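You operate a simulated robot arm through the tools that you are given. There is no shell and no other tool. Be economical: measure what you need, move in short steps, check, and stop when the job is done.

Carry out the task below with a simulated robot arm. There is one attempt and no reset: what you move stays moved.

TASK
Wipe the sawdust off the sideboard, stand the candlestick there and fit the green candle.
Fine: the rag goes back. Set down upright: candlestick. What is to be rubbed or washed off counts as gone when no trace of it is left.
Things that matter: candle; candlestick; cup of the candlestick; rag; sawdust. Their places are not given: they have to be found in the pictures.

The check looks at the end state, three seconds after you hand in, the way a careful person would. Anything else that was tipped, shoved, dropped, spilled or broken makes it a failure.

THE ROBOT
A 7-joint arm with a two-finger parallel gripper, fixed in place. Base frame: the origin is at the foot of the arm, x ahead of it, y to its left, z up; the work surface is at about z = 850. Readings come in mm, degrees, newtons and seconds.
With the tool pointing down near the work surface it reaches from about 220 to 740 mm from the base axis. Its first joint turns from -166.0 to 166.0 degrees. Payload 1.57 kg.
Tool frame: the origin (TCP) lies between the finger pads and is the grasp point; the fingertips stand 30 mm ahead of it; z points along the fingers, y is the line along which they close. The gripper opens to 110 mm. The fingers are 24 mm wide and 12 mm thick; the gripper's body (48 by 112 mm) begins 78 mm behind the TCP.
Orientation is told as [roll, pitch, yaw] about the base's x, y, z axes, in that order, counted from this pose: with the fingers straight down and closing along the base's y, the tool's x points along the base's -x, its y along +y and its z along -z.

THE INTERFACE
- The arm moves only by the tool send_rows. Its argument "motion" is a list of rows, each an object of numbers (a shift or turn left out is 0, a gripper value left out holds the last): "tx", "ty", "tz": the shift along the tool's x, y, z in mm; "wx", "wy", "wz": the turn, a rotation vector about the tool's x, y, z in degrees; "jaw": the closure, from 0 (fully open) to 1 (shut). In form: [{"tx": .., "ty": .., "tz": .., "wx": .., "wy": .., "wz": .., "jaw": ..}, ...]. A call has 1 to 12 rows; each row shifts and turns the commanded pose from where the row before left it, along the tool's axes as they then stand. A row lasts 0.2 s, in which the tool goes at most 50 mm and 8.6 degrees; a call with a longer step from one row to the next is refused whole, and so is a gripper value outside its range. A pose out of reach is approached as far as the arm can. The call stops where the force on the tool passes 40 N (or 10 N more than at its start, if that is more) or the arm is blocked; 0.2 s more then pass. The fingers move at their own pace (about 45 mm/s each) and stop on an object; they squeeze with about 24 N. The grip force told is the motor's: it shows also when the fingers shut on nothing. Time passes only in rows, and 0.2 s behind the last, so rows that do not move let the fingers close. The reply holds the time, the measured pose of the TCP, the force on the tool along the base axes, the opening and the grip force, in the units named above and with some noise, with the torque about the TCP (base axes, N m) and any sound that the robot's microphone picked up.
- Cameras (640 x 400 px; columns grow to the right, rows downward): "scene" is fixed at [215.9, -647.6, 1592.1]; the picture's right is [0.98, -0.20, 0.00], its down [-0.10, -0.50, -0.86] and it looks along [0.17, 0.84, -0.51] (base axes); focal length 348 px, centre (320, 200). "wrist" rides on the gripper at [70, 16, -141] in the tool frame; the picture's right is [-0.23, 0.97, 0.00], its down [-0.86, -0.20, -0.48] and it looks along [-0.47, -0.11, 0.88] (tool axes); focal length 222 px, centre (320, 200).
- get_image(camera): a new picture of that camera. The clock stands still meanwhile.
- slide_trunk(by): slides the trunk up (or, below 0, down) by that many mm; the arm rides with it, the base frame stays. It gives what a move gives, with no picture.
- probe_pixels(camera, pixels): for up to 12 pixels [column, row] of the newest picture of that camera ("zoom" is the newest enlarged one), the place [x, y, z] in the base frame of the surface seen there, good to about 3 mm, but the place of the scene camera against the robot may be out by one fixed shift of up to 25 mm in any direction. The clock stands still meanwhile.
- zoom(camera, box): a new picture of the part [left, top, right, bottom] of that camera's present view, enlarged. The clock stands still meanwhile.
- hand_in(): hands the job in; it is judged then, once.

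Keep the steps short. Do not move on a guess: measure, check each grasp and each placing, and mend mistakes. In all there are 80 turns and 46 pictures (those below and enlarged ones count). Leave the gripper open and the arm clear of the work at the hand-in unless told otherwise, and finish with a single line.

The tools are called after "Request:" as name(argument=value, ...) on one line, values as JSON. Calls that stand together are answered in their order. send_rows: Moves the arm, as the interface text tells. Its arguments: {"type":"object","properties":{"motion":{"type":"array","items":{"type":"object","properties":{"tx":{"type":"number"},"ty":{"type":"number"},"tz":{"type":"number"},"wx":{"type":"number"},"wy":{"type":"number"},"wz":{"type":"number"},"jaw":{"type":"number"}}}}},"required":["motion"]} The other tools are called the same way: slide_trunk (by) slides the trunk up or down; get_image (camera) takes a picture; probe_pixels (camera, pixels) gives the place of the surface under pixels of a picture; zoom (camera, box) takes an enlarged picture of a part of a camera's view; hand_in () hands the job in.

At the start:

```text
time: 0.0
tool_pos: [383.4, 296.2, 1231.8]
tool_rot: [0.0, 0.1, 0.0]
contact_force: [0.8, 0.0, 0.7]
wrist_torque: [0.01, -0.03, -0.01]
opening: 109.8
finger_force: 0.1
trunk travel left (down, up): [-525.0, 65.0]
```

scene: 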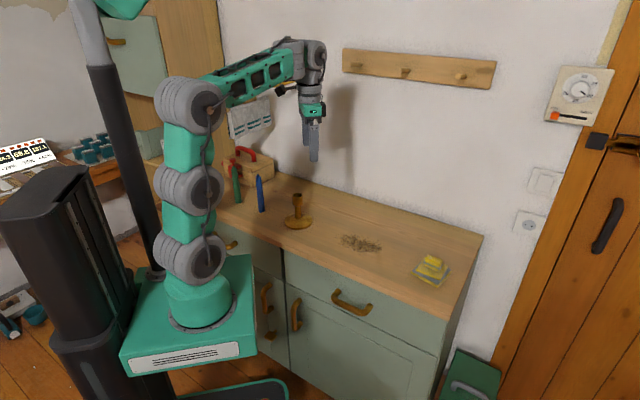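
wrist: 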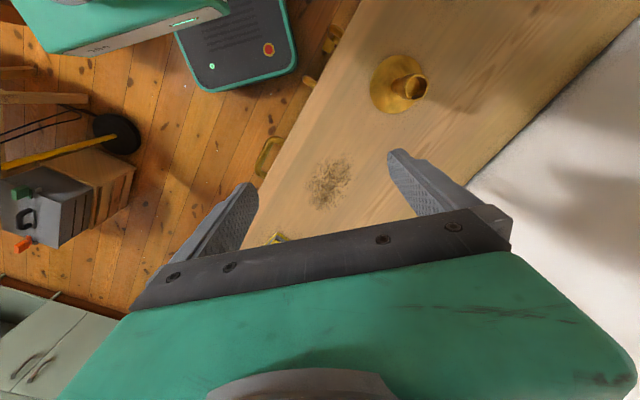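

I see a sideboard with the candlestick (298,212), sawdust (361,243), a yellow rag or sponge (432,268), and upright candles at left: green (236,185), blue (260,193). I'll zoom for detail.

Request:
zoom(camera="scene", box=[210, 130, 370, 230])

Request:
zoom(camera="scene", box=[320, 200, 480, 300])

Request:
probe_pixels(camera="scene", pixels=[[236, 165], [237, 200], [260, 180], [262, 209], [297, 196], [298, 222], [345, 240], [378, 246], [361, 236], [361, 250], [432, 262], [432, 280]])

Request:
probe_pixels(camera="wrist", pixels=[[415, 86], [385, 105], [330, 183], [312, 190], [350, 165], [325, 208], [335, 157], [278, 238]])

```text
4.00 times, centred on (290, 180) of scene
```

zoom: 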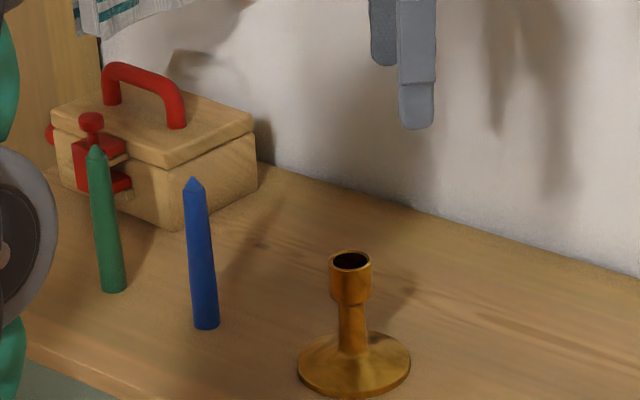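

```text
4.00 times, centred on (400, 250) of scene
```

zoom: 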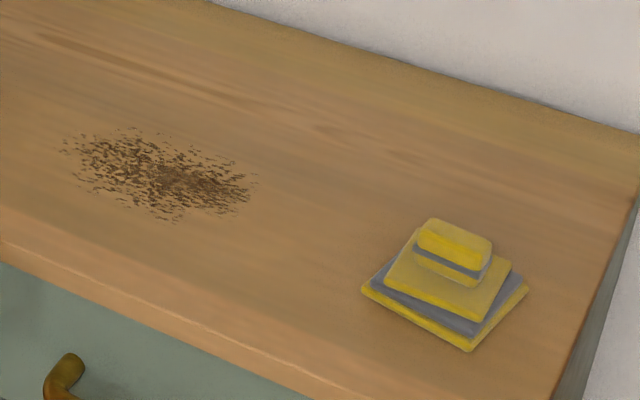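

```text
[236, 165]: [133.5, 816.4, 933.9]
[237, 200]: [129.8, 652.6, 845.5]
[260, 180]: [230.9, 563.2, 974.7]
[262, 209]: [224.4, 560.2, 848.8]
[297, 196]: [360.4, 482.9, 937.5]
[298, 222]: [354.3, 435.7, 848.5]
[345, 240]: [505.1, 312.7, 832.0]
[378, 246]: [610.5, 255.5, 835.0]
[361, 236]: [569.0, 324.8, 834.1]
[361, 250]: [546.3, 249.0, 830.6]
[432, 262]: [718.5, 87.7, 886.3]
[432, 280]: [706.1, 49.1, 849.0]
```

```text
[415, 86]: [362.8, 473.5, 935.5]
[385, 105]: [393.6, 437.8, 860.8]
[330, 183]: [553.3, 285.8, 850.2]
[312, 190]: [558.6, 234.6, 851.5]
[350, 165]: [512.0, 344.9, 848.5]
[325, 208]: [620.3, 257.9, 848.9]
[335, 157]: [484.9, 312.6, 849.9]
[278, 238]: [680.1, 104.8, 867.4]
```

The wrist readings put the tabletop at z≈850; the scene camera reads about 17 mm low. Next I'll move above the rag to look at it with the wrist camera.

Request:
send_rows(motion=[{"tx": -30, "ty": -36}, {"tx": -30, "ty": -36}, {"tx": -30, "ty": -36}, {"tx": -30, "ty": -36, "tz": 15}, {"tx": -30, "ty": -36, "tz": 25}, {"tx": -20, "ty": -20, "tz": 30}, {}])

Request:
get_image(camera="wrist")

```text
refused: row 5 steps farther than a row can; nothing moved
```

```text
41 pictures are left
```

wrist: 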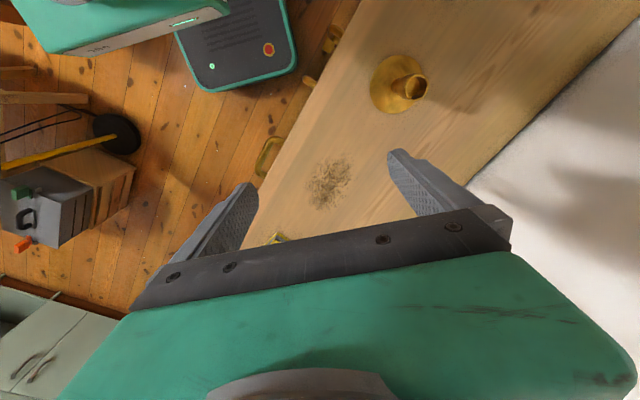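

Row 5 was just over the step limit, so I'll split it up.

Request:
send_rows(motion=[{"tx": -30, "ty": -36}, {"tx": -30, "ty": -36}, {"tx": -30, "ty": -36}, {"tx": -30, "ty": -36}, {"tx": -30, "ty": -36}, {"tx": -20, "ty": -20, "tz": 30}, {"tz": 40}, {}])

Request:
get_image(camera="wrist")

```text
time: 1.8
tool_pos: [554.2, 97.0, 1162.1]
tool_rot: [0.0, 0.0, 0.0]
contact_force: [-0.5, -0.6, -0.3]
wrist_torque: [-0.02, 0.02, 0.02]
opening: 109.9
finger_force: 0.0
trunk travel left (down, up): [-525.0, 65.0]
```

```text
40 pictures are left
```

wrist: 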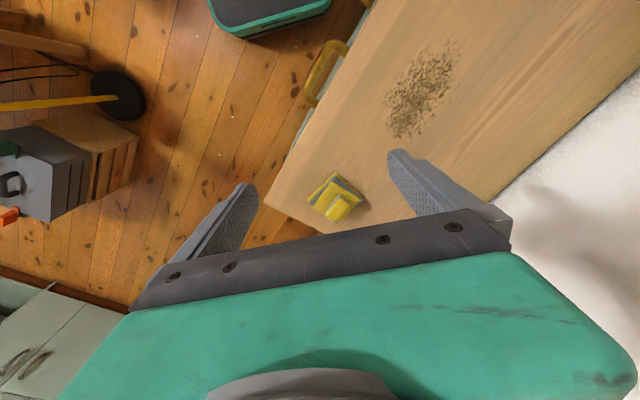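

Rag at about (337,198), sawdust at about (420,90). I'll zoom on both and probe.

Request:
zoom(camera="wrist", box=[296, 165, 376, 225])

Request:
probe_pixels(camera="wrist", pixels=[[453, 40], [455, 68], [388, 95], [390, 134], [408, 137], [420, 55], [450, 85], [420, 90], [440, 130], [385, 65]])

Request:
zoom(camera="wrist", box=[356, 25, 484, 153])

```text
6.67 times, centred on (336, 195) of wrist
```

zoom: 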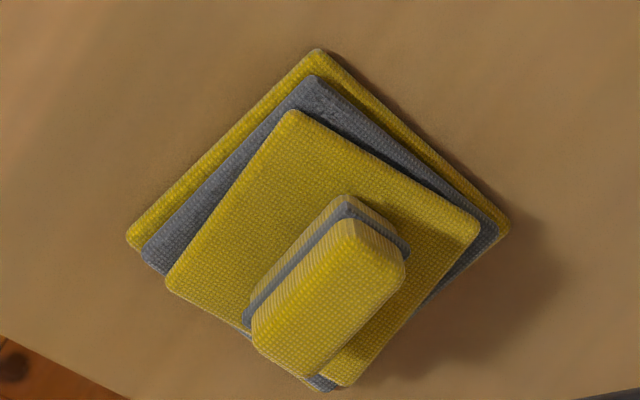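

```text
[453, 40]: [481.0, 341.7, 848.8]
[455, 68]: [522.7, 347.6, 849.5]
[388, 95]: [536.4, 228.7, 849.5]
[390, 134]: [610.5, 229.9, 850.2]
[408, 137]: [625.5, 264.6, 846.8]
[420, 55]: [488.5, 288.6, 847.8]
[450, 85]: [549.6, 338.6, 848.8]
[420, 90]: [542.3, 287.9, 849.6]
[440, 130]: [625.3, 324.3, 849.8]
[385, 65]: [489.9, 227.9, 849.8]
```

```text
3.12 times, centred on (420, 89) of wrist
```

zoom: 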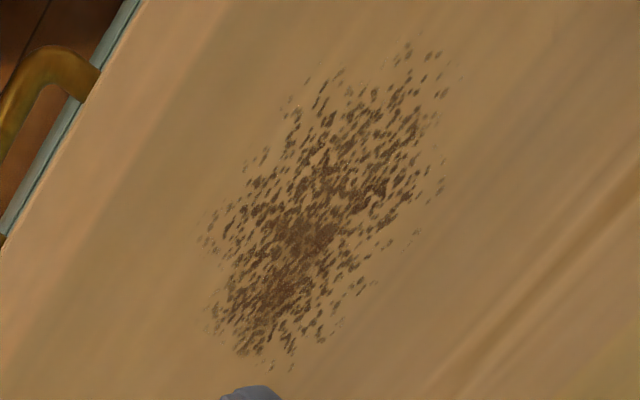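

The rag is a stack with a small block on top, which makes a handle. I'll probe the block ends and stack corners.

Request:
probe_pixels(camera="wrist", pixels=[[337.2, 209.7], [343.5, 202.5], [348, 210], [331, 218], [327, 214], [332, 220.5], [336, 179], [363, 199], [309, 200], [320, 193], [358, 204]])

Request:
zoom(camera="wrist", box=[296, 170, 376, 230])

```text
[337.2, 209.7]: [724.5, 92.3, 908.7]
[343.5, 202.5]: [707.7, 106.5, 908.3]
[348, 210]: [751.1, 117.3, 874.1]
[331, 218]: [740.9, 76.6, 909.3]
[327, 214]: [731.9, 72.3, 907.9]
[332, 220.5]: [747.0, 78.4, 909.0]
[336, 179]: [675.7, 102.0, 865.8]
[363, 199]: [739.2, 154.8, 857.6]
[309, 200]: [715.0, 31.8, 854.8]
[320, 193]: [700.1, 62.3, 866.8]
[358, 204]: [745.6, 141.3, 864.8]
```

```text
6.67 times, centred on (336, 200) of wrist
```

zoom: 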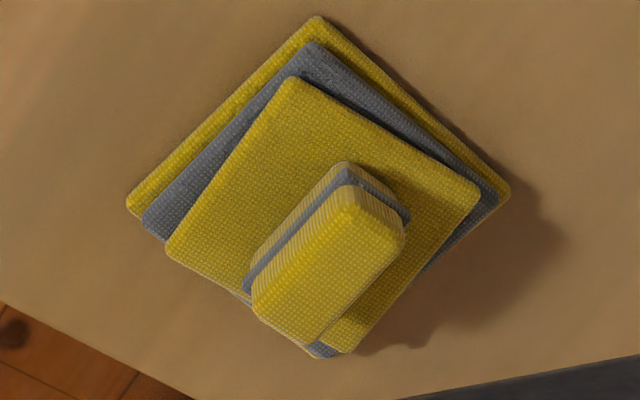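

The block handle is centred at about (725,92), top z≈909, about 52×25 mm, long axis at about -45°. I'll move over it, turn yaw to -45°, then measure again.

Request:
send_rows(motion=[{"tx": -43, "ty": -1}, {"tx": -43, "ty": -2}, {"tx": -43, "ty": -2}, {"tx": -42}, {"tz": 40, "wz": 7.5}, {"tz": 40, "wz": 7.5}, {"tz": 40, "wz": 7.5}, {"tz": 30, "wz": 7.5}, {"wz": 7.5}, {"wz": 7.5}, {}])

Request:
get_image(camera="wrist")

```text
time: 4.2
tool_pos: [682.0, 89.5, 1006.1]
tool_rot: [0.0, 0.0, -45.1]
contact_force: [-0.4, 0.1, -0.3]
wrist_torque: [0.06, -0.03, 0.0]
opening: 110.1
finger_force: 0.1
out of reach, approached as far as the arm can: row 3, 4
trunk travel left (down, up): [-525.0, 65.0]
```

```text
36 pictures are left
```

wrist: 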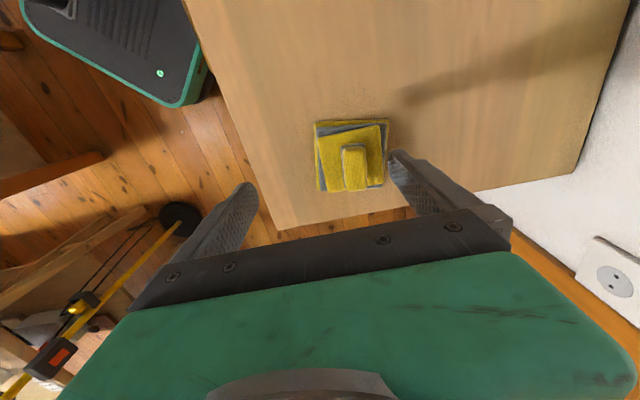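

The arm fell short in x (682) at the greater height. I'll measure the rag again from here.

Request:
zoom(camera="wrist", box=[304, 110, 400, 200])

Request:
probe_pixels(camera="wrist", pixels=[[354, 165], [346, 149], [362, 149], [347, 186], [367, 186], [352, 149], [358, 188], [318, 124], [387, 121], [319, 188], [330, 160], [374, 135]])

```text
4.44 times, centred on (352, 155) of wrist
```

zoom: 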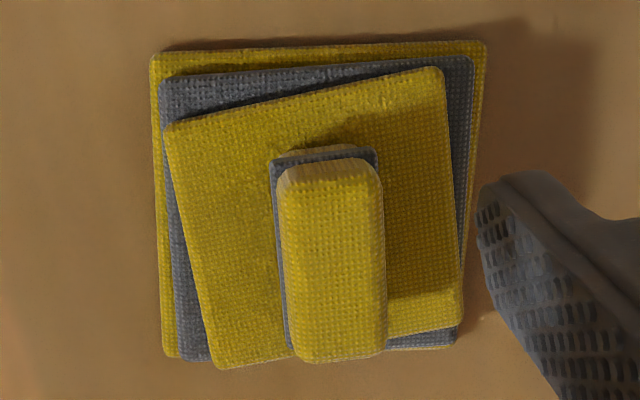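

```text
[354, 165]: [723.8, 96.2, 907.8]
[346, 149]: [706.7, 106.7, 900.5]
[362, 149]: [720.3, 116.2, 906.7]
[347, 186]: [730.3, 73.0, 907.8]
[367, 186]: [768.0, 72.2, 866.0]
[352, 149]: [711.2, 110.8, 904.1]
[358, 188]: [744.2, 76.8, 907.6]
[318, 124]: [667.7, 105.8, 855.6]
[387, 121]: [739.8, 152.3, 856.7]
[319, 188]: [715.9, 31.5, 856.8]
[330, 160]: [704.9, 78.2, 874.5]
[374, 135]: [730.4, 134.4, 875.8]
```

Refined: handle centre about (727,93), axis about -51.5°, slab top z≈875. I'll turn 6.5° more, go down to about 950, and then move out.

Request:
send_rows(motion=[{"wz": 6.5, "tz": 30}, {"tz": 26}, {"tx": -12.6, "ty": 18.7}, {"tx": -12.7, "ty": 18.7}, {}])

Request:
get_image(camera="wrist")

```text
time: 5.4
tool_pos: [727.0, 93.1, 951.5]
tool_rot: [0.0, 0.0, -51.4]
contact_force: [1.3, -0.8, -0.9]
wrist_torque: [0.0, 0.02, 0.01]
opening: 110.0
finger_force: 0.0
trunk travel left (down, up): [-525.0, 65.0]
```

```text
34 pictures are left
```

wrist: 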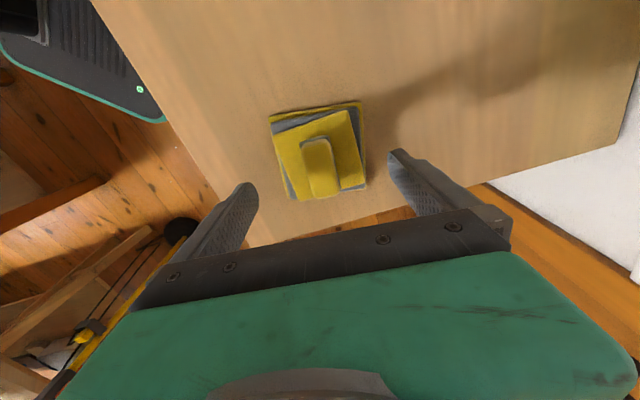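

Reached (727,93,951). I'll check the handle against the TCP.

Request:
probe_pixels(camera="wrist", pixels=[[305, 146], [328, 146], [313, 190], [338, 188], [317, 144], [325, 190], [321, 168]])

Request:
send_rows(motion=[{"tz": 20}, {"tz": 15}, {}])

```text
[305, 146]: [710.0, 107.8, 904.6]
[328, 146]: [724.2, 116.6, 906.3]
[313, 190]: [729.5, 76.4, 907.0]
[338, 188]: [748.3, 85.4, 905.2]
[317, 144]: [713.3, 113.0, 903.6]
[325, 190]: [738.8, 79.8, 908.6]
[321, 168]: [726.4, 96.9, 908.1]
```

```text
time: 6.2
tool_pos: [728.4, 92.2, 915.6]
tool_rot: [0.0, 0.0, -51.5]
contact_force: [0.3, -0.1, 0.0]
wrist_torque: [0.03, 0.01, 0.0]
opening: 109.9
finger_force: 0.1
trunk travel left (down, up): [-525.0, 65.0]
```

The handle's axis is nearer -55° and its centre about (728,96). Small correction, then down to z≈908 and close.

Request:
send_rows(motion=[{"tx": 2.7, "ty": 2.2, "wz": 3}, {"tz": 7}, {"jaw": 1}, {"jaw": 1}, {"jaw": 1}, {"jaw": 1}, {"jaw": 1}, {"jaw": 1}, {"jaw": 1}])

Request:
get_image(camera="wrist")

```text
time: 8.2
tool_pos: [727.6, 96.6, 908.5]
tool_rot: [0.0, 0.0, -54.6]
contact_force: [-1.8, 0.7, 0.2]
wrist_torque: [0.02, -0.01, 0.01]
opening: 33.4
finger_force: 24.1
trunk travel left (down, up): [-525.0, 65.0]
```

```text
33 pictures are left
```

wrist: 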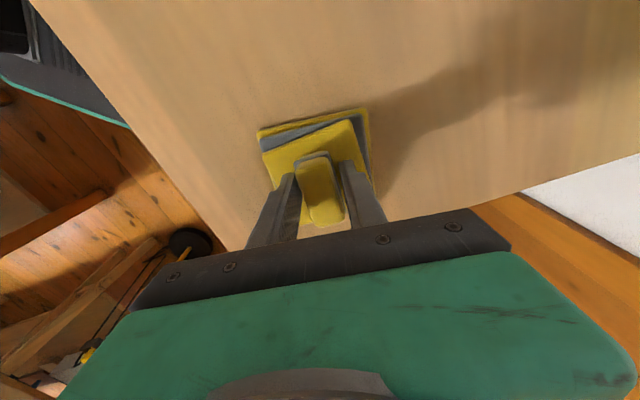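

Gripped (opening 33 mm). Grasp pose to return to: (727.6, 96.6, 908.5, yaw -54.6). Now I'll lift 25 mm and move to the near end of the dust.

Request:
send_rows(motion=[{"tz": -15}, {"tz": -15}, {"tx": 45}, {"tx": 48}, {"tx": 48}, {"tx": 46}, {}])

Request:
get_image(camera="wrist")

```text
time: 9.8
tool_pos: [619.2, 249.3, 937.0]
tool_rot: [-0.1, 0.1, -54.5]
contact_force: [-0.2, 0.4, -0.1]
wrist_torque: [0.0, 0.02, 0.02]
opening: 0.0
finger_force: 20.8
trunk travel left (down, up): [-525.0, 65.0]
```

```text
32 pictures are left
```

wrist: 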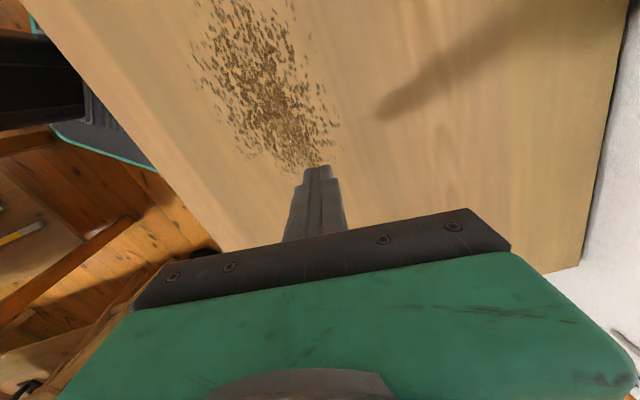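

The jaw is shut on nothing, so the rag slipped out. I'll look for where it is.

Request:
zoom(camera="scene", box=[300, 180, 500, 305])

Request:
send_rows(motion=[{"tz": -30, "jaw": 0}, {"tz": -10}, {}, {}, {}])

```text
3.20 times, centred on (400, 242) of scene
```

zoom: 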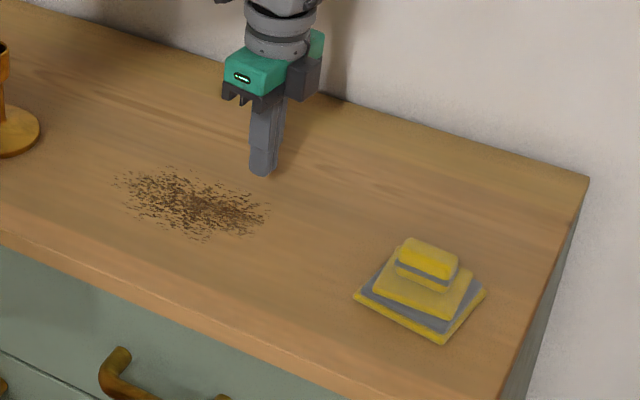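

```text
time: 11.0
tool_pos: [619.4, 250.1, 978.7]
tool_rot: [0.0, 0.0, -54.5]
contact_force: [-1.1, -0.1, -0.4]
wrist_torque: [-0.03, 0.02, 0.0]
opening: 104.0
finger_force: 0.1
trunk travel left (down, up): [-525.0, 65.0]
```

The rag is back on the table near its old place; my grip was too shallow. I'll go back, look again, and grip deeper.

Request:
send_rows(motion=[{"tx": -45, "tz": 5}, {"tx": -48, "tz": 5}, {"tx": -48, "tz": 5}, {"tx": -46, "tz": 10}, {}])

Request:
zoom(camera="wrist", box=[240, 80, 400, 220])

```text
time: 12.2
tool_pos: [728.9, 96.6, 954.2]
tool_rot: [0.0, -0.1, -54.6]
contact_force: [0.2, 0.6, -0.5]
wrist_torque: [-0.05, 0.03, 0.0]
opening: 110.1
finger_force: 0.1
trunk travel left (down, up): [-525.0, 65.0]
```

```text
2.86 times, centred on (320, 150) of wrist
```

zoom: 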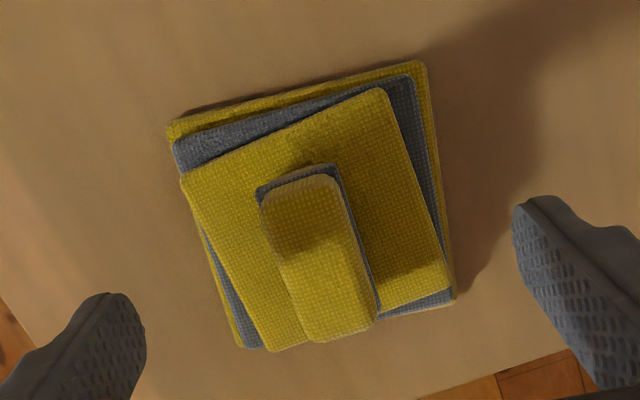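

Request:
probe_pixels(camera="zoom", pixels=[[265, 205], [335, 190], [285, 325], [370, 305], [300, 190], [330, 325], [315, 255], [230, 230], [375, 150], [172, 130], [422, 68], [440, 270]])

```text
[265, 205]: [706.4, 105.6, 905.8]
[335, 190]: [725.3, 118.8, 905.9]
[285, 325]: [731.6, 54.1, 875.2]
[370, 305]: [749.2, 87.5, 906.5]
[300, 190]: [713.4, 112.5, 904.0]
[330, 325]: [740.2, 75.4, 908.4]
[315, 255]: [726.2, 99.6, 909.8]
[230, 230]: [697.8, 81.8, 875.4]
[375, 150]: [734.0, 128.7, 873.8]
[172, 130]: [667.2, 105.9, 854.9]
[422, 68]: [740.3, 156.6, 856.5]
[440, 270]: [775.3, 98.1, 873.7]
```

The rag has barely moved. Handle centre is about (728,95), axis about -52.5°, slab top about 875. I'll go down until light contact (TCP about 904), close, and wait.

Request:
send_rows(motion=[{"tz": 20, "wz": -2}, {"tz": 20}, {"tz": 5}, {"tz": 4}, {}])

```text
time: 13.4
tool_pos: [726.6, 95.9, 904.7]
tool_rot: [-0.1, 0.0, -52.6]
contact_force: [0.5, -0.1, -0.1]
wrist_torque: [0.01, 0.0, -0.01]
opening: 110.1
finger_force: 0.1
trunk travel left (down, up): [-525.0, 65.0]
```

No contact yet; I'll go down in 2 mm steps.

Request:
send_rows(motion=[{"tz": 2}, {}])

Request:
send_rows(motion=[{"tz": 2}, {}])

Request:
zoom(camera="wrist", box=[220, 80, 420, 240])

```text
time: 14.0
tool_pos: [726.9, 97.1, 901.8]
tool_rot: [-0.1, 0.0, -52.6]
contact_force: [0.8, 0.0, -0.3]
wrist_torque: [0.01, 0.0, 0.0]
opening: 110.0
finger_force: 0.1
trunk travel left (down, up): [-525.0, 65.0]
```

```text
time: 14.6
tool_pos: [727.5, 98.3, 900.4]
tool_rot: [-0.1, 0.1, -52.5]
contact_force: [-0.1, -0.2, -0.8]
wrist_torque: [0.03, -0.01, 0.0]
opening: 109.7
finger_force: 0.0
trunk travel left (down, up): [-525.0, 65.0]
```

```text
2.50 times, centred on (320, 160) of wrist
```

zoom: 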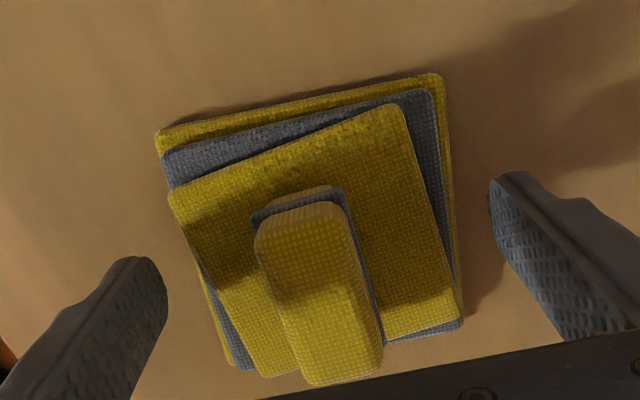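

The open fingers straddle the whole slab, so there's no contact. I'll go up to 908, close to about 50 mm, then descend to contact on the slab.

Request:
send_rows(motion=[{"tz": -8, "tx": -2, "ty": -1.5}, {"jaw": 0.55}, {}, {}, {}, {}, {"tz": 3}, {}])

Request:
send_rows(motion=[{"tz": 1.5}, {}])

Request:
send_rows(motion=[{"tz": 1.5}, {}])

```text
time: 16.4
tool_pos: [728.3, 94.3, 905.2]
tool_rot: [0.0, 0.0, -52.5]
contact_force: [0.4, -0.3, 0.9]
wrist_torque: [0.02, 0.02, 0.0]
opening: 49.7
finger_force: 0.0
trunk travel left (down, up): [-525.0, 65.0]
```

```text
time: 17.0
tool_pos: [728.0, 94.4, 904.3]
tool_rot: [0.1, -0.1, -52.5]
contact_force: [-0.7, 1.3, 4.8]
wrist_torque: [-0.03, 0.16, -0.02]
opening: 49.8
finger_force: 0.1
trunk travel left (down, up): [-525.0, 65.0]
```

```text
time: 17.6
tool_pos: [727.6, 94.4, 904.9]
tool_rot: [0.1, -0.1, -52.4]
contact_force: [0.5, 0.3, 14.6]
wrist_torque: [-0.12, 0.26, -0.01]
opening: 49.5
finger_force: 0.0
trunk travel left (down, up): [-525.0, 65.0]
```

Fingertips touch the slab at TCP z≈904.5. I'll back off 1.5 mm, close fully, and lift slowly.

Request:
send_rows(motion=[{"tz": -2.5}, {"jaw": 1}, {}, {}, {}, {}, {}])

Request:
send_rows(motion=[{"tz": -2}, {"tz": -3}, {"tz": -3}, {"tz": -4}, {}])

Request:
zoom(camera="wrist", box=[220, 80, 420, 240])

```text
time: 19.2
tool_pos: [727.9, 94.6, 905.2]
tool_rot: [0.0, 0.0, -52.6]
contact_force: [-0.2, -0.4, 6.3]
wrist_torque: [-0.02, 0.0, -0.05]
opening: 34.7
finger_force: 23.6
trunk travel left (down, up): [-525.0, 65.0]
```

```text
time: 20.4
tool_pos: [727.6, 94.4, 917.5]
tool_rot: [-0.1, 0.1, -52.5]
contact_force: [0.3, -0.4, -1.2]
wrist_torque: [0.02, 0.0, 0.01]
opening: 35.0
finger_force: 23.6
trunk travel left (down, up): [-525.0, 65.0]
```

```text
2.50 times, centred on (320, 160) of wrist
```

zoom: 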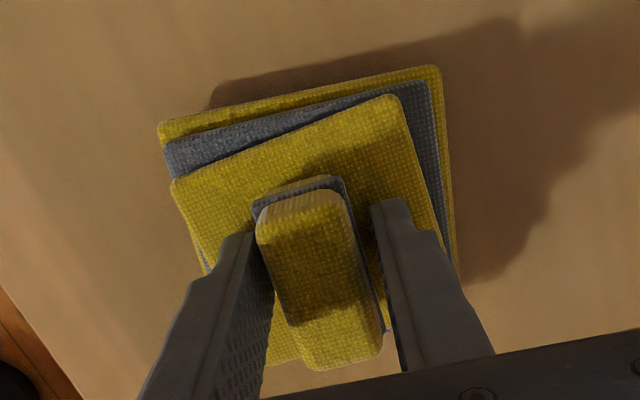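

Lifted (shadow below, opening steady at 35). I'll carry it slowly to the near end of the dust.

Request:
send_rows(motion=[{"tz": -5}, {"tx": 10, "ty": 2}, {"tx": 20, "ty": 2}, {"tx": 20, "ty": 2}, {"tx": 20, "ty": 2}, {"tx": 20, "ty": 2}, {"tx": 20}, {"tx": 20}, {"tx": 20}, {"tx": 20}, {"tx": 12}, {}])

Request:
get_image(camera="wrist")

```text
time: 23.0
tool_pos: [623.8, 245.5, 921.7]
tool_rot: [0.0, 0.0, -52.5]
contact_force: [-0.4, 0.7, 0.0]
wrist_torque: [0.0, -0.01, -0.01]
opening: 34.7
finger_force: 23.9
trunk travel left (down, up): [-525.0, 65.0]
```

```text
27 pictures are left
```

wrist: 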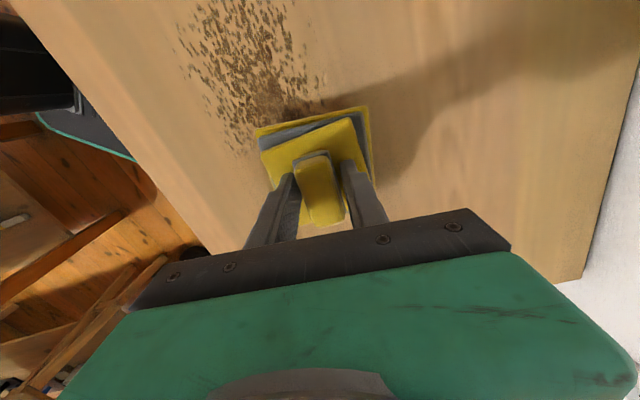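

Held. I'll lower it to the table and press lightly.

Request:
send_rows(motion=[{"tz": 8}, {"tz": 6}, {"tz": 2}, {"tz": 1}, {}])

```text
time: 24.2
tool_pos: [625.2, 245.1, 906.5]
tool_rot: [0.1, 0.0, -52.5]
contact_force: [0.0, 0.6, 4.0]
wrist_torque: [0.01, 0.04, -0.02]
opening: 34.3
finger_force: 24.3
trunk travel left (down, up): [-525.0, 65.0]
```

Contact at 4 N. I'll press 1 mm more and wipe along tool x, 160 mm out.

Request:
send_rows(motion=[{"tz": 0.8}, {"tx": 15}, {"tx": 15}, {"tx": 15}, {"tx": 15}, {"tx": 15}, {"tx": 15}, {"tx": 15}, {"tx": 15}, {"tx": 15}, {"tx": 15}, {}])

Request:
get_image(camera="wrist")

```text
time: 26.8
tool_pos: [533.6, 363.0, 905.6]
tool_rot: [0.2, -0.1, -52.5]
contact_force: [5.3, -4.4, 16.8]
wrist_torque: [-0.37, -0.12, -0.04]
opening: 34.6
finger_force: 23.9
trunk travel left (down, up): [-525.0, 65.0]
```

```text
26 pictures are left
```

wrist: 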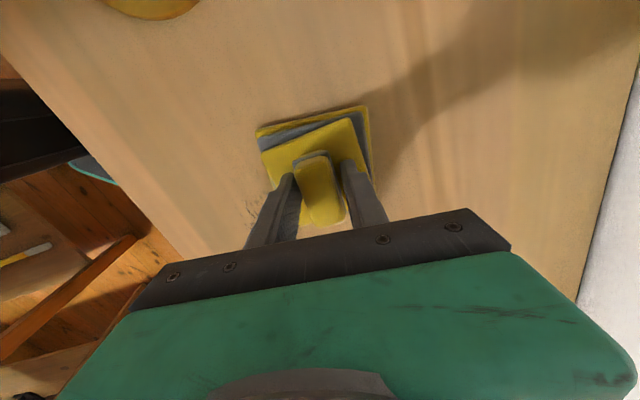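

The first stroke clears well. I'll shift 33 mm toward the front and wipe back.

Request:
send_rows(motion=[{"ty": -16, "tz": -0.3}, {"ty": -17}, {"tx": -17}, {"tx": -17}, {"tx": -17}, {"tx": -17}, {"tx": -17}, {"tx": -17}, {"tx": -17}, {"tx": -17}, {"tx": -17}, {}])

Request:
send_rows(motion=[{"ty": -16}, {"ty": -18}, {"tx": 17}, {"tx": 17}, {"tx": 17}, {"tx": 17}, {"tx": 17}, {"tx": 17}, {"tx": 17}, {"tx": 17}, {"tx": 17}, {}])

Request:
zoom(camera="scene", box=[300, 190, 460, 290])

```text
time: 29.4
tool_pos: [601.0, 222.3, 905.1]
tool_rot: [0.1, 0.0, -52.4]
contact_force: [-3.5, 5.1, 16.2]
wrist_torque: [0.05, 0.14, -0.07]
opening: 34.7
finger_force: 24.2
trunk travel left (down, up): [-525.0, 65.0]
```

```text
time: 32.0
tool_pos: [479.6, 321.7, 904.7]
tool_rot: [0.2, 0.0, -52.5]
contact_force: [3.9, -6.0, 17.9]
wrist_torque: [-0.16, -0.14, -0.11]
opening: 34.6
finger_force: 23.5
trunk travel left (down, up): [-525.0, 65.0]
```

```text
4.00 times, centred on (380, 240) of scene
```

zoom: 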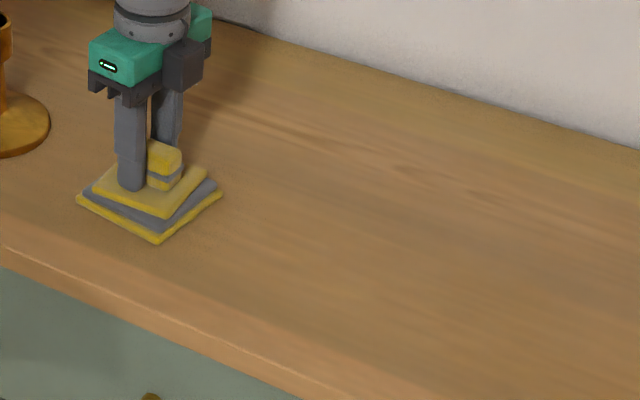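

No dust visible in the scene view. I'll lift the rag and carry it slowly toward its old place (327.9.. 727.6, 94.5), checking for residue with a picture on the way.

Request:
send_rows(motion=[{"tz": -4}, {"tz": -8}, {"tz": -8}, {"tx": -10}, {"tx": -20}, {"tx": -20}, {"tx": -20}, {"tx": -20, "ty": 8}, {"tx": -20, "ty": 10}, {"tx": -20, "ty": 10}, {"tx": -20, "ty": 10}, {}])

Request:
get_image(camera="wrist")

```text
time: 34.6
tool_pos: [602.3, 227.5, 923.5]
tool_rot: [0.1, 0.0, -52.4]
contact_force: [-0.2, -0.4, -0.1]
wrist_torque: [0.01, -0.01, 0.01]
opening: 34.5
finger_force: 23.8
trunk travel left (down, up): [-525.0, 65.0]
```

```text
24 pictures are left
```

wrist: 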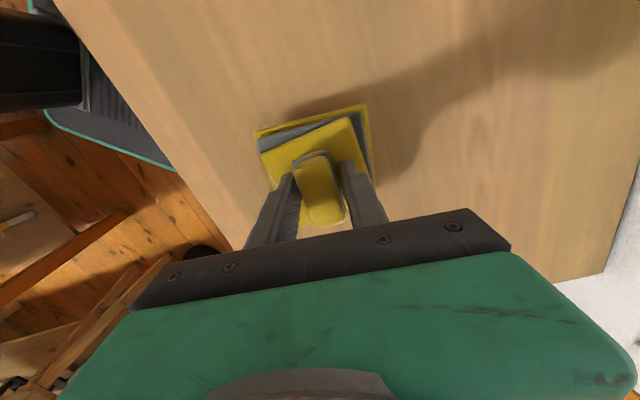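

I'll zoom in for leftover flecks.

Request:
zoom(camera="wrist", box=[140, 0, 400, 162])

Request:
zoom(camera="scene", box=[320, 215, 416, 275])

```text
2.46 times, centred on (270, 81) of wrist
```

zoom: 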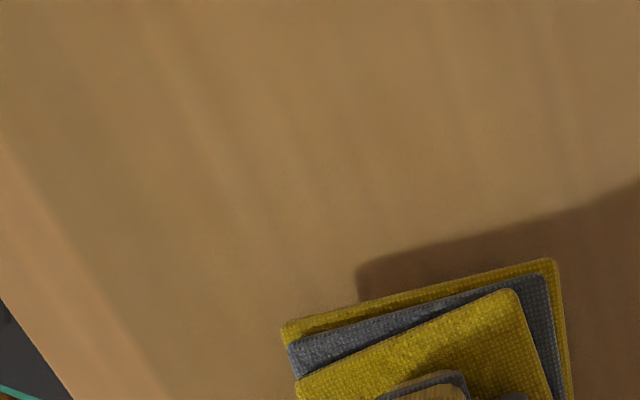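

```text
6.67 times, centred on (368, 245) of scene
```

zoom: 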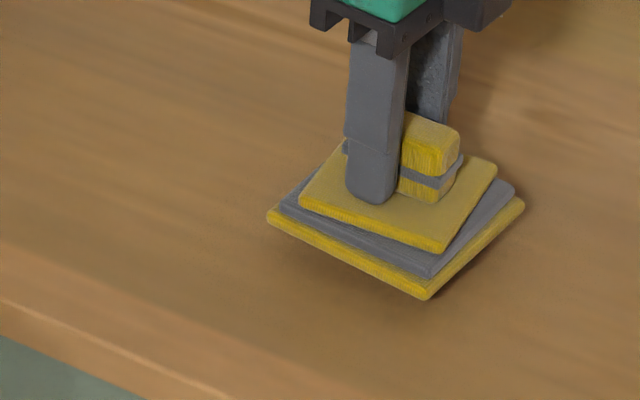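

I see possible faint specks left of the rag at zoom (215,250), near the front-left fringe. I'll wipe that side again.

Request:
send_rows(motion=[{"ty": -20}, {"ty": -20}, {"ty": -10, "tz": 8}, {"tz": 8}, {"tz": 2.5}, {"tx": 10}, {"tx": 18}, {"tx": 18}, {"tx": 18}, {"tx": 18}, {"tx": 18}, {"tx": 18}])

Request:
send_rows(motion=[{"tx": 18}, {"tx": 18}, {"ty": 15}, {"ty": 17}, {"tx": -18}, {"tx": -18}, {"tx": -18}, {"tx": -18}, {"tx": -18}, {"tx": -18}, {"tx": -18}, {"tx": -18}])

Request:
send_rows(motion=[{"tx": -18}, {"ty": 15}, {"ty": 17}, {"tx": 18}, {"tx": 18}, {"tx": 18}, {"tx": 18}, {"tx": 18}, {"tx": 18}, {"tx": 18}, {"tx": 18}])

Request:
zoom(camera="scene", box=[320, 215, 416, 275])

```text
time: 37.2
tool_pos: [489.3, 289.4, 906.1]
tool_rot: [0.0, 0.0, -52.5]
contact_force: [-0.7, -0.2, -0.8]
wrist_torque: [0.03, 0.02, -0.02]
opening: 34.3
finger_force: 23.7
trunk travel left (down, up): [-525.0, 65.0]
```

```text
time: 39.8
tool_pos: [581.1, 224.9, 906.7]
tool_rot: [0.1, 0.0, -52.4]
contact_force: [-0.2, 0.4, 0.7]
wrist_torque: [0.03, 0.03, 0.0]
opening: 34.3
finger_force: 23.6
trunk travel left (down, up): [-525.0, 65.0]
```

```text
time: 42.2
tool_pos: [529.6, 343.4, 907.5]
tool_rot: [-0.1, 0.0, -52.5]
contact_force: [-0.9, 0.0, -0.6]
wrist_torque: [-0.01, 0.0, -0.01]
opening: 34.1
finger_force: 23.7
trunk travel left (down, up): [-525.0, 65.0]
```

```text
6.67 times, centred on (368, 245) of scene
```

zoom: 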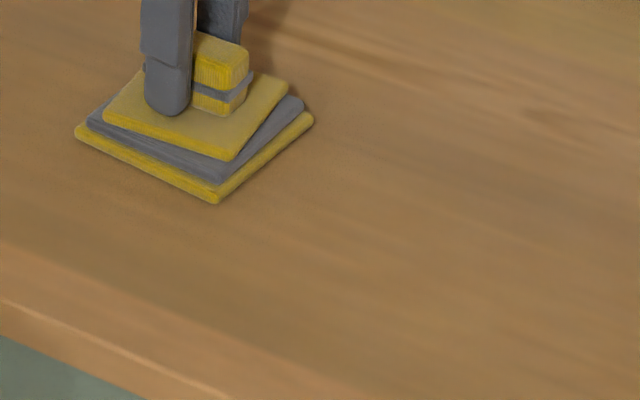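

No contact force: I was hovering. I'll press about 2.5 mm more and repeat the strokes.

Request:
send_rows(motion=[{"tz": 2.3}, {"tx": -17}, {"tx": -17}, {"tx": -17}, {"tx": -17}, {"tx": -17}, {"tx": -17}, {"tx": -17}, {"tx": -17}, {"ty": -15}, {"ty": -17}])

Request:
send_rows(motion=[{"tx": 17}, {"tx": 17}, {"tx": 17}, {"tx": 17}, {"tx": 17}, {"tx": 17}, {"tx": 17}, {"tx": 17}, {"tx": 17}, {"ty": -15}, {"ty": -17}])

Request:
send_rows(motion=[{"tx": -17}, {"tx": -17}, {"tx": -17}, {"tx": -17}, {"tx": -17}, {"tx": -17}, {"tx": -17}, {"tx": -17}, {"tx": -17}])

```text
time: 44.6
tool_pos: [588.2, 215.4, 905.2]
tool_rot: [0.5, -0.1, -52.5]
contact_force: [9.0, 2.2, 29.1]
wrist_torque: [0.13, -0.74, -0.03]
opening: 33.8
finger_force: 23.6
trunk travel left (down, up): [-525.0, 65.0]
```

```text
time: 47.0
tool_pos: [468.6, 319.1, 905.5]
tool_rot: [0.2, 0.1, -52.4]
contact_force: [4.0, 8.4, 25.7]
wrist_torque: [0.61, -0.26, 0.07]
opening: 34.7
finger_force: 24.2
trunk travel left (down, up): [-525.0, 65.0]
```

```text
time: 49.0
tool_pos: [561.8, 196.1, 906.2]
tool_rot: [0.2, -0.2, -52.4]
contact_force: [-6.3, 7.8, 26.5]
wrist_torque: [0.32, 0.3, -0.07]
opening: 34.5
finger_force: 24.1
trunk travel left (down, up): [-525.0, 65.0]
```

Good pressure everywhere. I'll lift and carry the rag back to (727.6, 94.5).

Request:
send_rows(motion=[{"tz": -5}, {"tz": -8}, {"tz": -7}, {"tx": -18, "ty": 7}, {"tx": -21, "ty": 8}, {"tx": -21, "ty": 8}, {"tx": -21, "ty": 8}, {"tx": -21, "ty": 8}, {"tx": -21, "ty": 8}, {"tx": -21, "ty": 8}, {}])

Request:
send_rows(motion=[{"tx": -18, "ty": 7}, {"tx": -19, "ty": 7.5}, {}, {}])

Request:
zoom(camera="scene", box=[320, 215, 416, 275])

```text
time: 51.4
tool_pos: [694.7, 115.2, 924.8]
tool_rot: [0.0, 0.0, -52.5]
contact_force: [-0.1, 0.2, -0.8]
wrist_torque: [0.0, 0.0, -0.02]
opening: 34.5
finger_force: 24.6
trunk travel left (down, up): [-525.0, 65.0]
```

```text
time: 52.4
tool_pos: [726.9, 96.1, 924.2]
tool_rot: [0.1, 0.0, -52.6]
contact_force: [-0.2, -0.4, -0.1]
wrist_torque: [0.01, 0.02, -0.02]
opening: 34.4
finger_force: 24.4
trunk travel left (down, up): [-525.0, 65.0]
```

```text
6.67 times, centred on (368, 245) of scene
```

zoom: 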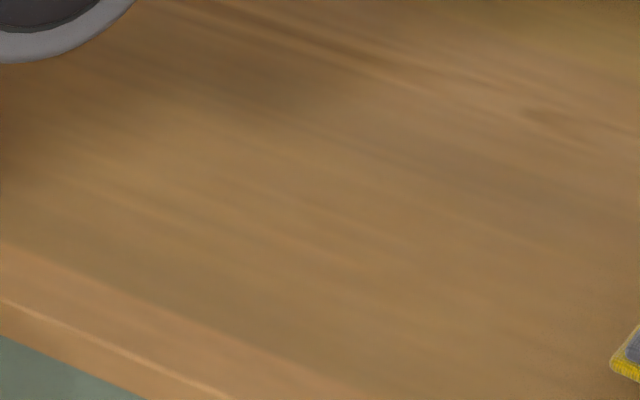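

The top is clean and the rag is above its old place. I'll lower it to light contact and release.

Request:
send_rows(motion=[{"tz": 8, "tx": -1}, {"tz": 6}, {"tz": 2}, {"tz": 1.2}, {}])

```text
time: 53.6
tool_pos: [728.5, 94.4, 905.6]
tool_rot: [-0.1, 0.0, -52.5]
contact_force: [0.5, 0.6, -0.5]
wrist_torque: [-0.01, 0.02, -0.01]
opening: 34.5
finger_force: 24.1
trunk travel left (down, up): [-525.0, 65.0]
```

Request:
send_rows(motion=[{"tz": 1}, {}, {"jaw": 0.5}, {}, {}, {"tz": -1}, {}, {"tz": -20}, {"tz": -30}, {}])

Request:
get_image(camera="wrist")

```text
time: 55.8
tool_pos: [728.7, 93.7, 957.1]
tool_rot: [0.0, -0.1, -52.5]
contact_force: [0.6, 0.1, 0.1]
wrist_torque: [0.0, 0.01, -0.02]
opening: 55.0
finger_force: 0.0
trunk travel left (down, up): [-525.0, 65.0]
```

```text
19 pictures are left
```

wrist: 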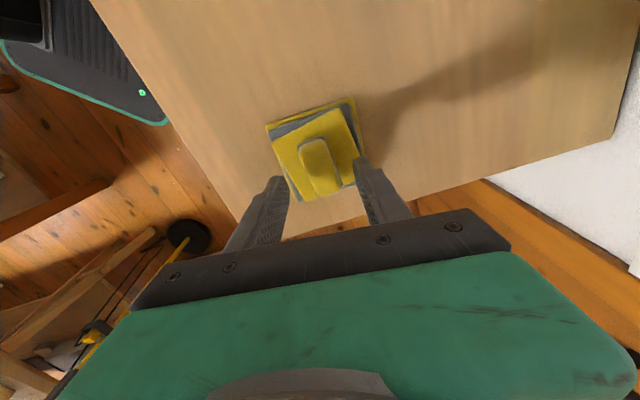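

Rag set back and standing flat. I'll check its corners, then rise and move toward the candlestick.

Request:
probe_pixels(camera="wrist", pixels=[[269, 127], [352, 100], [318, 165], [300, 200]])

Request:
send_rows(motion=[{"tz": -30, "jaw": 0}, {"tx": 30, "tz": -30}, {"tx": 40, "tz": -20}, {"tx": 45}, {"tx": 45}, {"tx": 45}, {"tx": 45}, {"ty": -45}, {"ty": -45}, {}])

Request:
get_image(camera="wrist")

```text
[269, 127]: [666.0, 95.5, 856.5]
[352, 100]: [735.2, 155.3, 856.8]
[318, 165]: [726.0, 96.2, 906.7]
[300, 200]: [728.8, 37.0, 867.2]
```

```text
time: 58.0
tool_pos: [505.3, 236.9, 1036.0]
tool_rot: [0.1, -0.1, -52.5]
contact_force: [0.4, -0.1, -0.5]
wrist_torque: [-0.03, -0.04, 0.01]
opening: 110.2
finger_force: 0.1
trunk travel left (down, up): [-525.0, 65.0]
```

```text
18 pictures are left
```

wrist: 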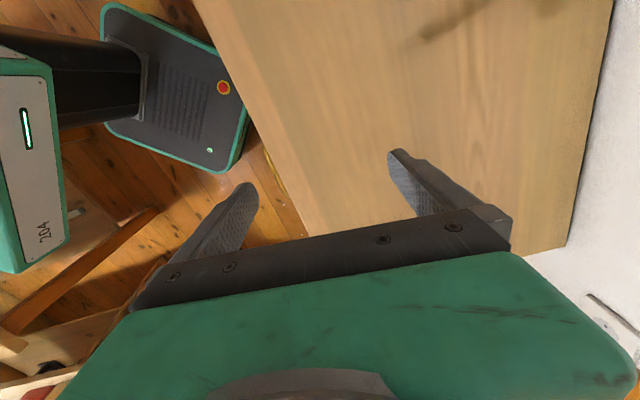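

The rag is back to within a few mm. Now I'll turn yaw back to 0 and go toward the candlestick at about (363,473) for a closer look.

Request:
send_rows(motion=[{"wz": -8, "tz": -10}, {"wz": -8, "tz": -10}, {"wz": -8, "tz": -10}, {"wz": -8, "tz": -10}, {"wz": -8}, {"wz": -8}, {"wz": -4.5}, {"tx": 20, "ty": 35}, {"tx": 23, "ty": 40}, {"tx": 23, "ty": 40}, {"tx": 23, "ty": 40}, {"tx": 20, "ty": 40}])

Request:
get_image(camera="wrist")

```text
time: 60.6
tool_pos: [395.1, 433.3, 1076.3]
tool_rot: [0.0, 0.0, 0.0]
contact_force: [0.2, -0.6, -0.1]
wrist_torque: [-0.03, -0.02, -0.04]
opening: 110.0
finger_force: 0.2
trunk travel left (down, up): [-525.0, 65.0]
```

```text
17 pictures are left
```

wrist: 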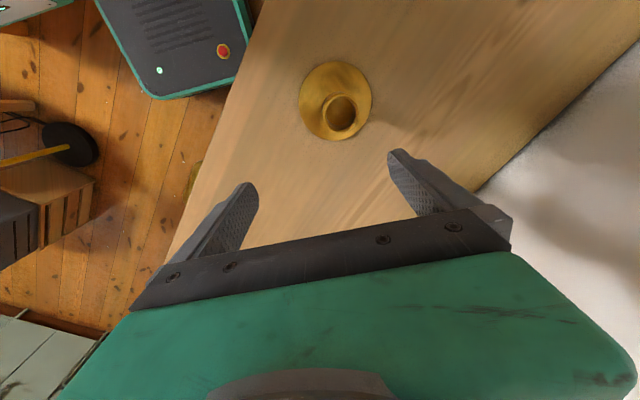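

Candlestick in view, base at (336,98), cup at (341,113). I'll probe the cup rim and base rim.

Request:
probe_pixels(camera="wrist", pixels=[[341, 93], [325, 112], [355, 110], [341, 131], [329, 100], [354, 122], [302, 98], [369, 98], [336, 63], [336, 137], [341, 113]])

Request:
zoom(camera="wrist", box=[286, 50, 386, 150])

```text
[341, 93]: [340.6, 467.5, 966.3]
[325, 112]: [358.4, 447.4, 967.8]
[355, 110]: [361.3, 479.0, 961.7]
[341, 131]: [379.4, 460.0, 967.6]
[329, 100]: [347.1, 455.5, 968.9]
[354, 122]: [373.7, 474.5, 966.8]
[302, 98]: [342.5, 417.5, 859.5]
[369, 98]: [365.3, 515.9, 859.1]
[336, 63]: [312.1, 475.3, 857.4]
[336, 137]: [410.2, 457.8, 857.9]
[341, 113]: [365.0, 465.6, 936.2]
```

```text
4.00 times, centred on (336, 100) of wrist
```

zoom: 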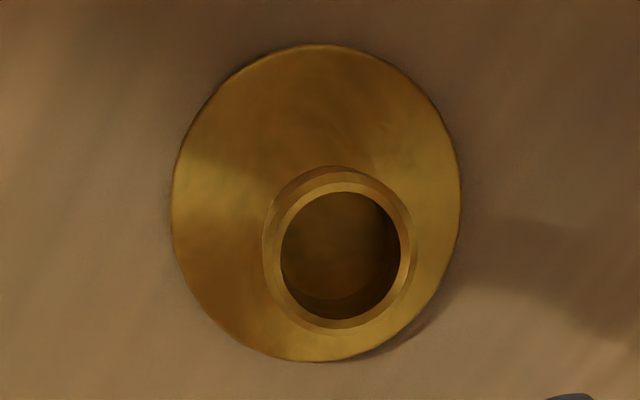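

Cup rim: centre about (361,465), z≈967, about 39 mm outer, inner floor z≈936. The base centre agrees. I'll move over it and descend so that TCP z≈951.

Request:
send_rows(motion=[{"tx": 34, "ty": 31.7}, {"tz": 30}, {"tz": 30}, {"tz": 20}, {}])

Request:
get_image(camera="wrist")

```text
time: 61.8
tool_pos: [361.9, 465.4, 995.9]
tool_rot: [-0.1, -0.1, 0.0]
contact_force: [0.3, 0.4, -0.6]
wrist_torque: [0.05, -0.02, -0.02]
opening: 109.5
finger_force: 0.0
trunk travel left (down, up): [-525.0, 65.0]
```

```text
15 pictures are left
```

wrist: 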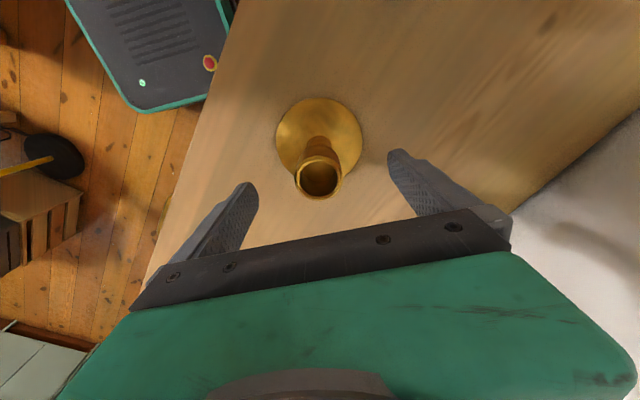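

The cup sits between the fingers. I'll descend 45 mm and close.

Request:
send_rows(motion=[{"tz": 20}, {"tz": 15}, {"tz": 10}, {"jaw": 1}, {}, {}, {}, {}, {}, {}])

```text
time: 64.0
tool_pos: [361.6, 464.4, 951.5]
tool_rot: [0.0, 0.0, 0.0]
contact_force: [0.1, -2.3, -0.5]
wrist_torque: [-0.12, 0.0, -0.06]
opening: 40.7
finger_force: 23.9
trunk travel left (down, up): [-525.0, 65.0]
```

Gripped at 40.7 mm. I'll lift 25 mm, check, and carry it toward the wiped spot, centre about (548,288).

Request:
send_rows(motion=[{"tz": -5}, {"tz": -10}, {"tz": -10}, {}])

Request:
send_rows(motion=[{"tx": -10, "ty": -9}, {"tx": -18, "ty": -17}, {"tx": -20, "ty": -19}, {"tx": -20, "ty": -19}, {"tx": -20, "ty": -19}, {"tx": -20, "ty": -19}, {"tx": -20, "ty": -19}, {"tx": -20, "ty": -19}, {"tx": -20, "ty": -19}, {"tx": -18, "ty": -17}, {}])

Request:
get_image(camera="scene")

```text
time: 65.0
tool_pos: [362.6, 465.3, 977.2]
tool_rot: [0.0, 0.1, 0.0]
contact_force: [0.1, -0.1, -4.9]
wrist_torque: [0.0, 0.03, -0.02]
opening: 40.7
finger_force: 23.9
trunk travel left (down, up): [-525.0, 65.0]
```

```text
time: 67.4
tool_pos: [547.3, 290.1, 977.4]
tool_rot: [0.0, 0.0, 0.0]
contact_force: [0.6, -0.2, -5.6]
wrist_torque: [0.02, -0.01, 0.02]
opening: 40.7
finger_force: 23.7
trunk travel left (down, up): [-525.0, 65.0]
```

```text
14 pictures are left
```

scene: 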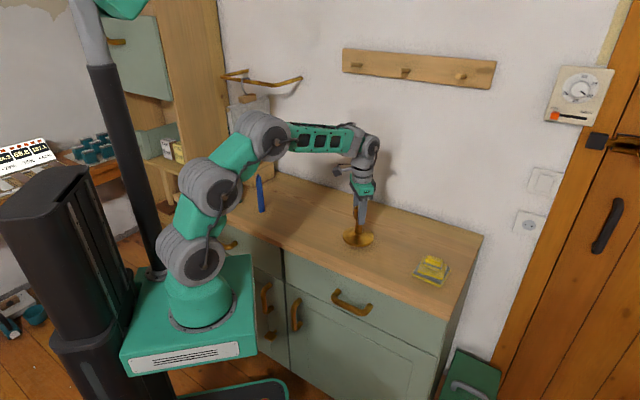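

Hanging upright over the spot. I'll lower to contact.

Request:
send_rows(motion=[{"tz": 10}, {"tz": 9}, {"tz": 4}, {"tz": 1.5}, {}])

Request:
send_rows(motion=[{"tz": 1.2}, {}])

```text
time: 68.6
tool_pos: [547.2, 290.1, 952.3]
tool_rot: [0.1, 0.1, 0.1]
contact_force: [0.6, 1.0, -6.6]
wrist_torque: [0.01, 0.02, 0.0]
opening: 40.6
finger_force: 23.9
trunk travel left (down, up): [-525.0, 65.0]
```

```text
time: 69.2
tool_pos: [547.1, 290.8, 952.2]
tool_rot: [-0.1, 0.0, 0.1]
contact_force: [-1.4, 0.1, 0.1]
wrist_torque: [-0.2, 0.38, -0.03]
opening: 40.8
finger_force: 23.8
trunk travel left (down, up): [-525.0, 65.0]
```

The table now carries it. I'll release, open, and rise.

Request:
send_rows(motion=[{"tz": 0.4}, {"jaw": 0}, {}, {}, {}, {}, {"tz": -15}, {"tz": -35}, {"tz": -40}, {"tz": -40}, {}])

Request:
get_image(camera="wrist")

```text
time: 71.6
tool_pos: [546.9, 288.5, 1081.5]
tool_rot: [0.1, 0.0, -0.1]
contact_force: [-0.4, -0.8, -0.9]
wrist_torque: [-0.01, 0.03, 0.0]
opening: 110.1
finger_force: 0.1
trunk travel left (down, up): [-525.0, 65.0]
```

```text
13 pictures are left
```

wrist: 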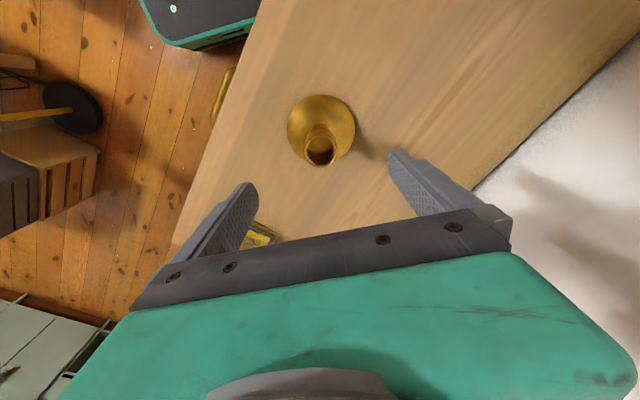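

Candlestick stands upright. I'll probe its rim and base, then head to the green candle.

Request:
probe_pixels(camera="wrist", pixels=[[306, 150], [335, 150], [321, 165], [320, 136], [308, 142], [334, 158], [289, 125], [353, 125], [321, 95], [320, 152]])

Request:
zoom(camera="wrist", box=[280, 90, 360, 170])

```text
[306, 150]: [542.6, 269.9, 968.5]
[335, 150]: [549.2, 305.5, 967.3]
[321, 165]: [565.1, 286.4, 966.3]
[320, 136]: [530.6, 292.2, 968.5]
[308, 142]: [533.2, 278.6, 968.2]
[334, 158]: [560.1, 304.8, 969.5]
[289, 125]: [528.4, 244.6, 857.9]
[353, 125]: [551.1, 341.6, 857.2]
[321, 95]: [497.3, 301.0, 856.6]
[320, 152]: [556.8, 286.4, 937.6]
```

```text
5.00 times, centred on (320, 130) of wrist
```

zoom: 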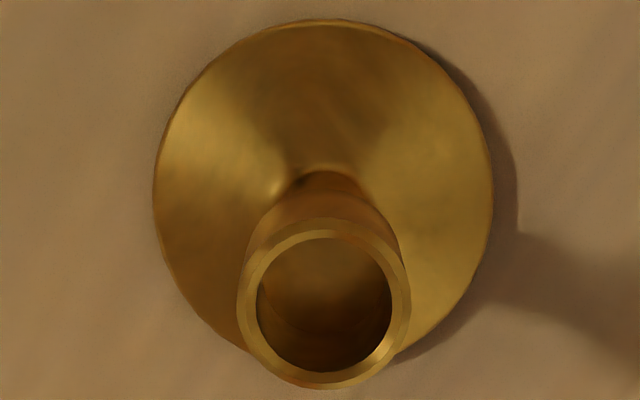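

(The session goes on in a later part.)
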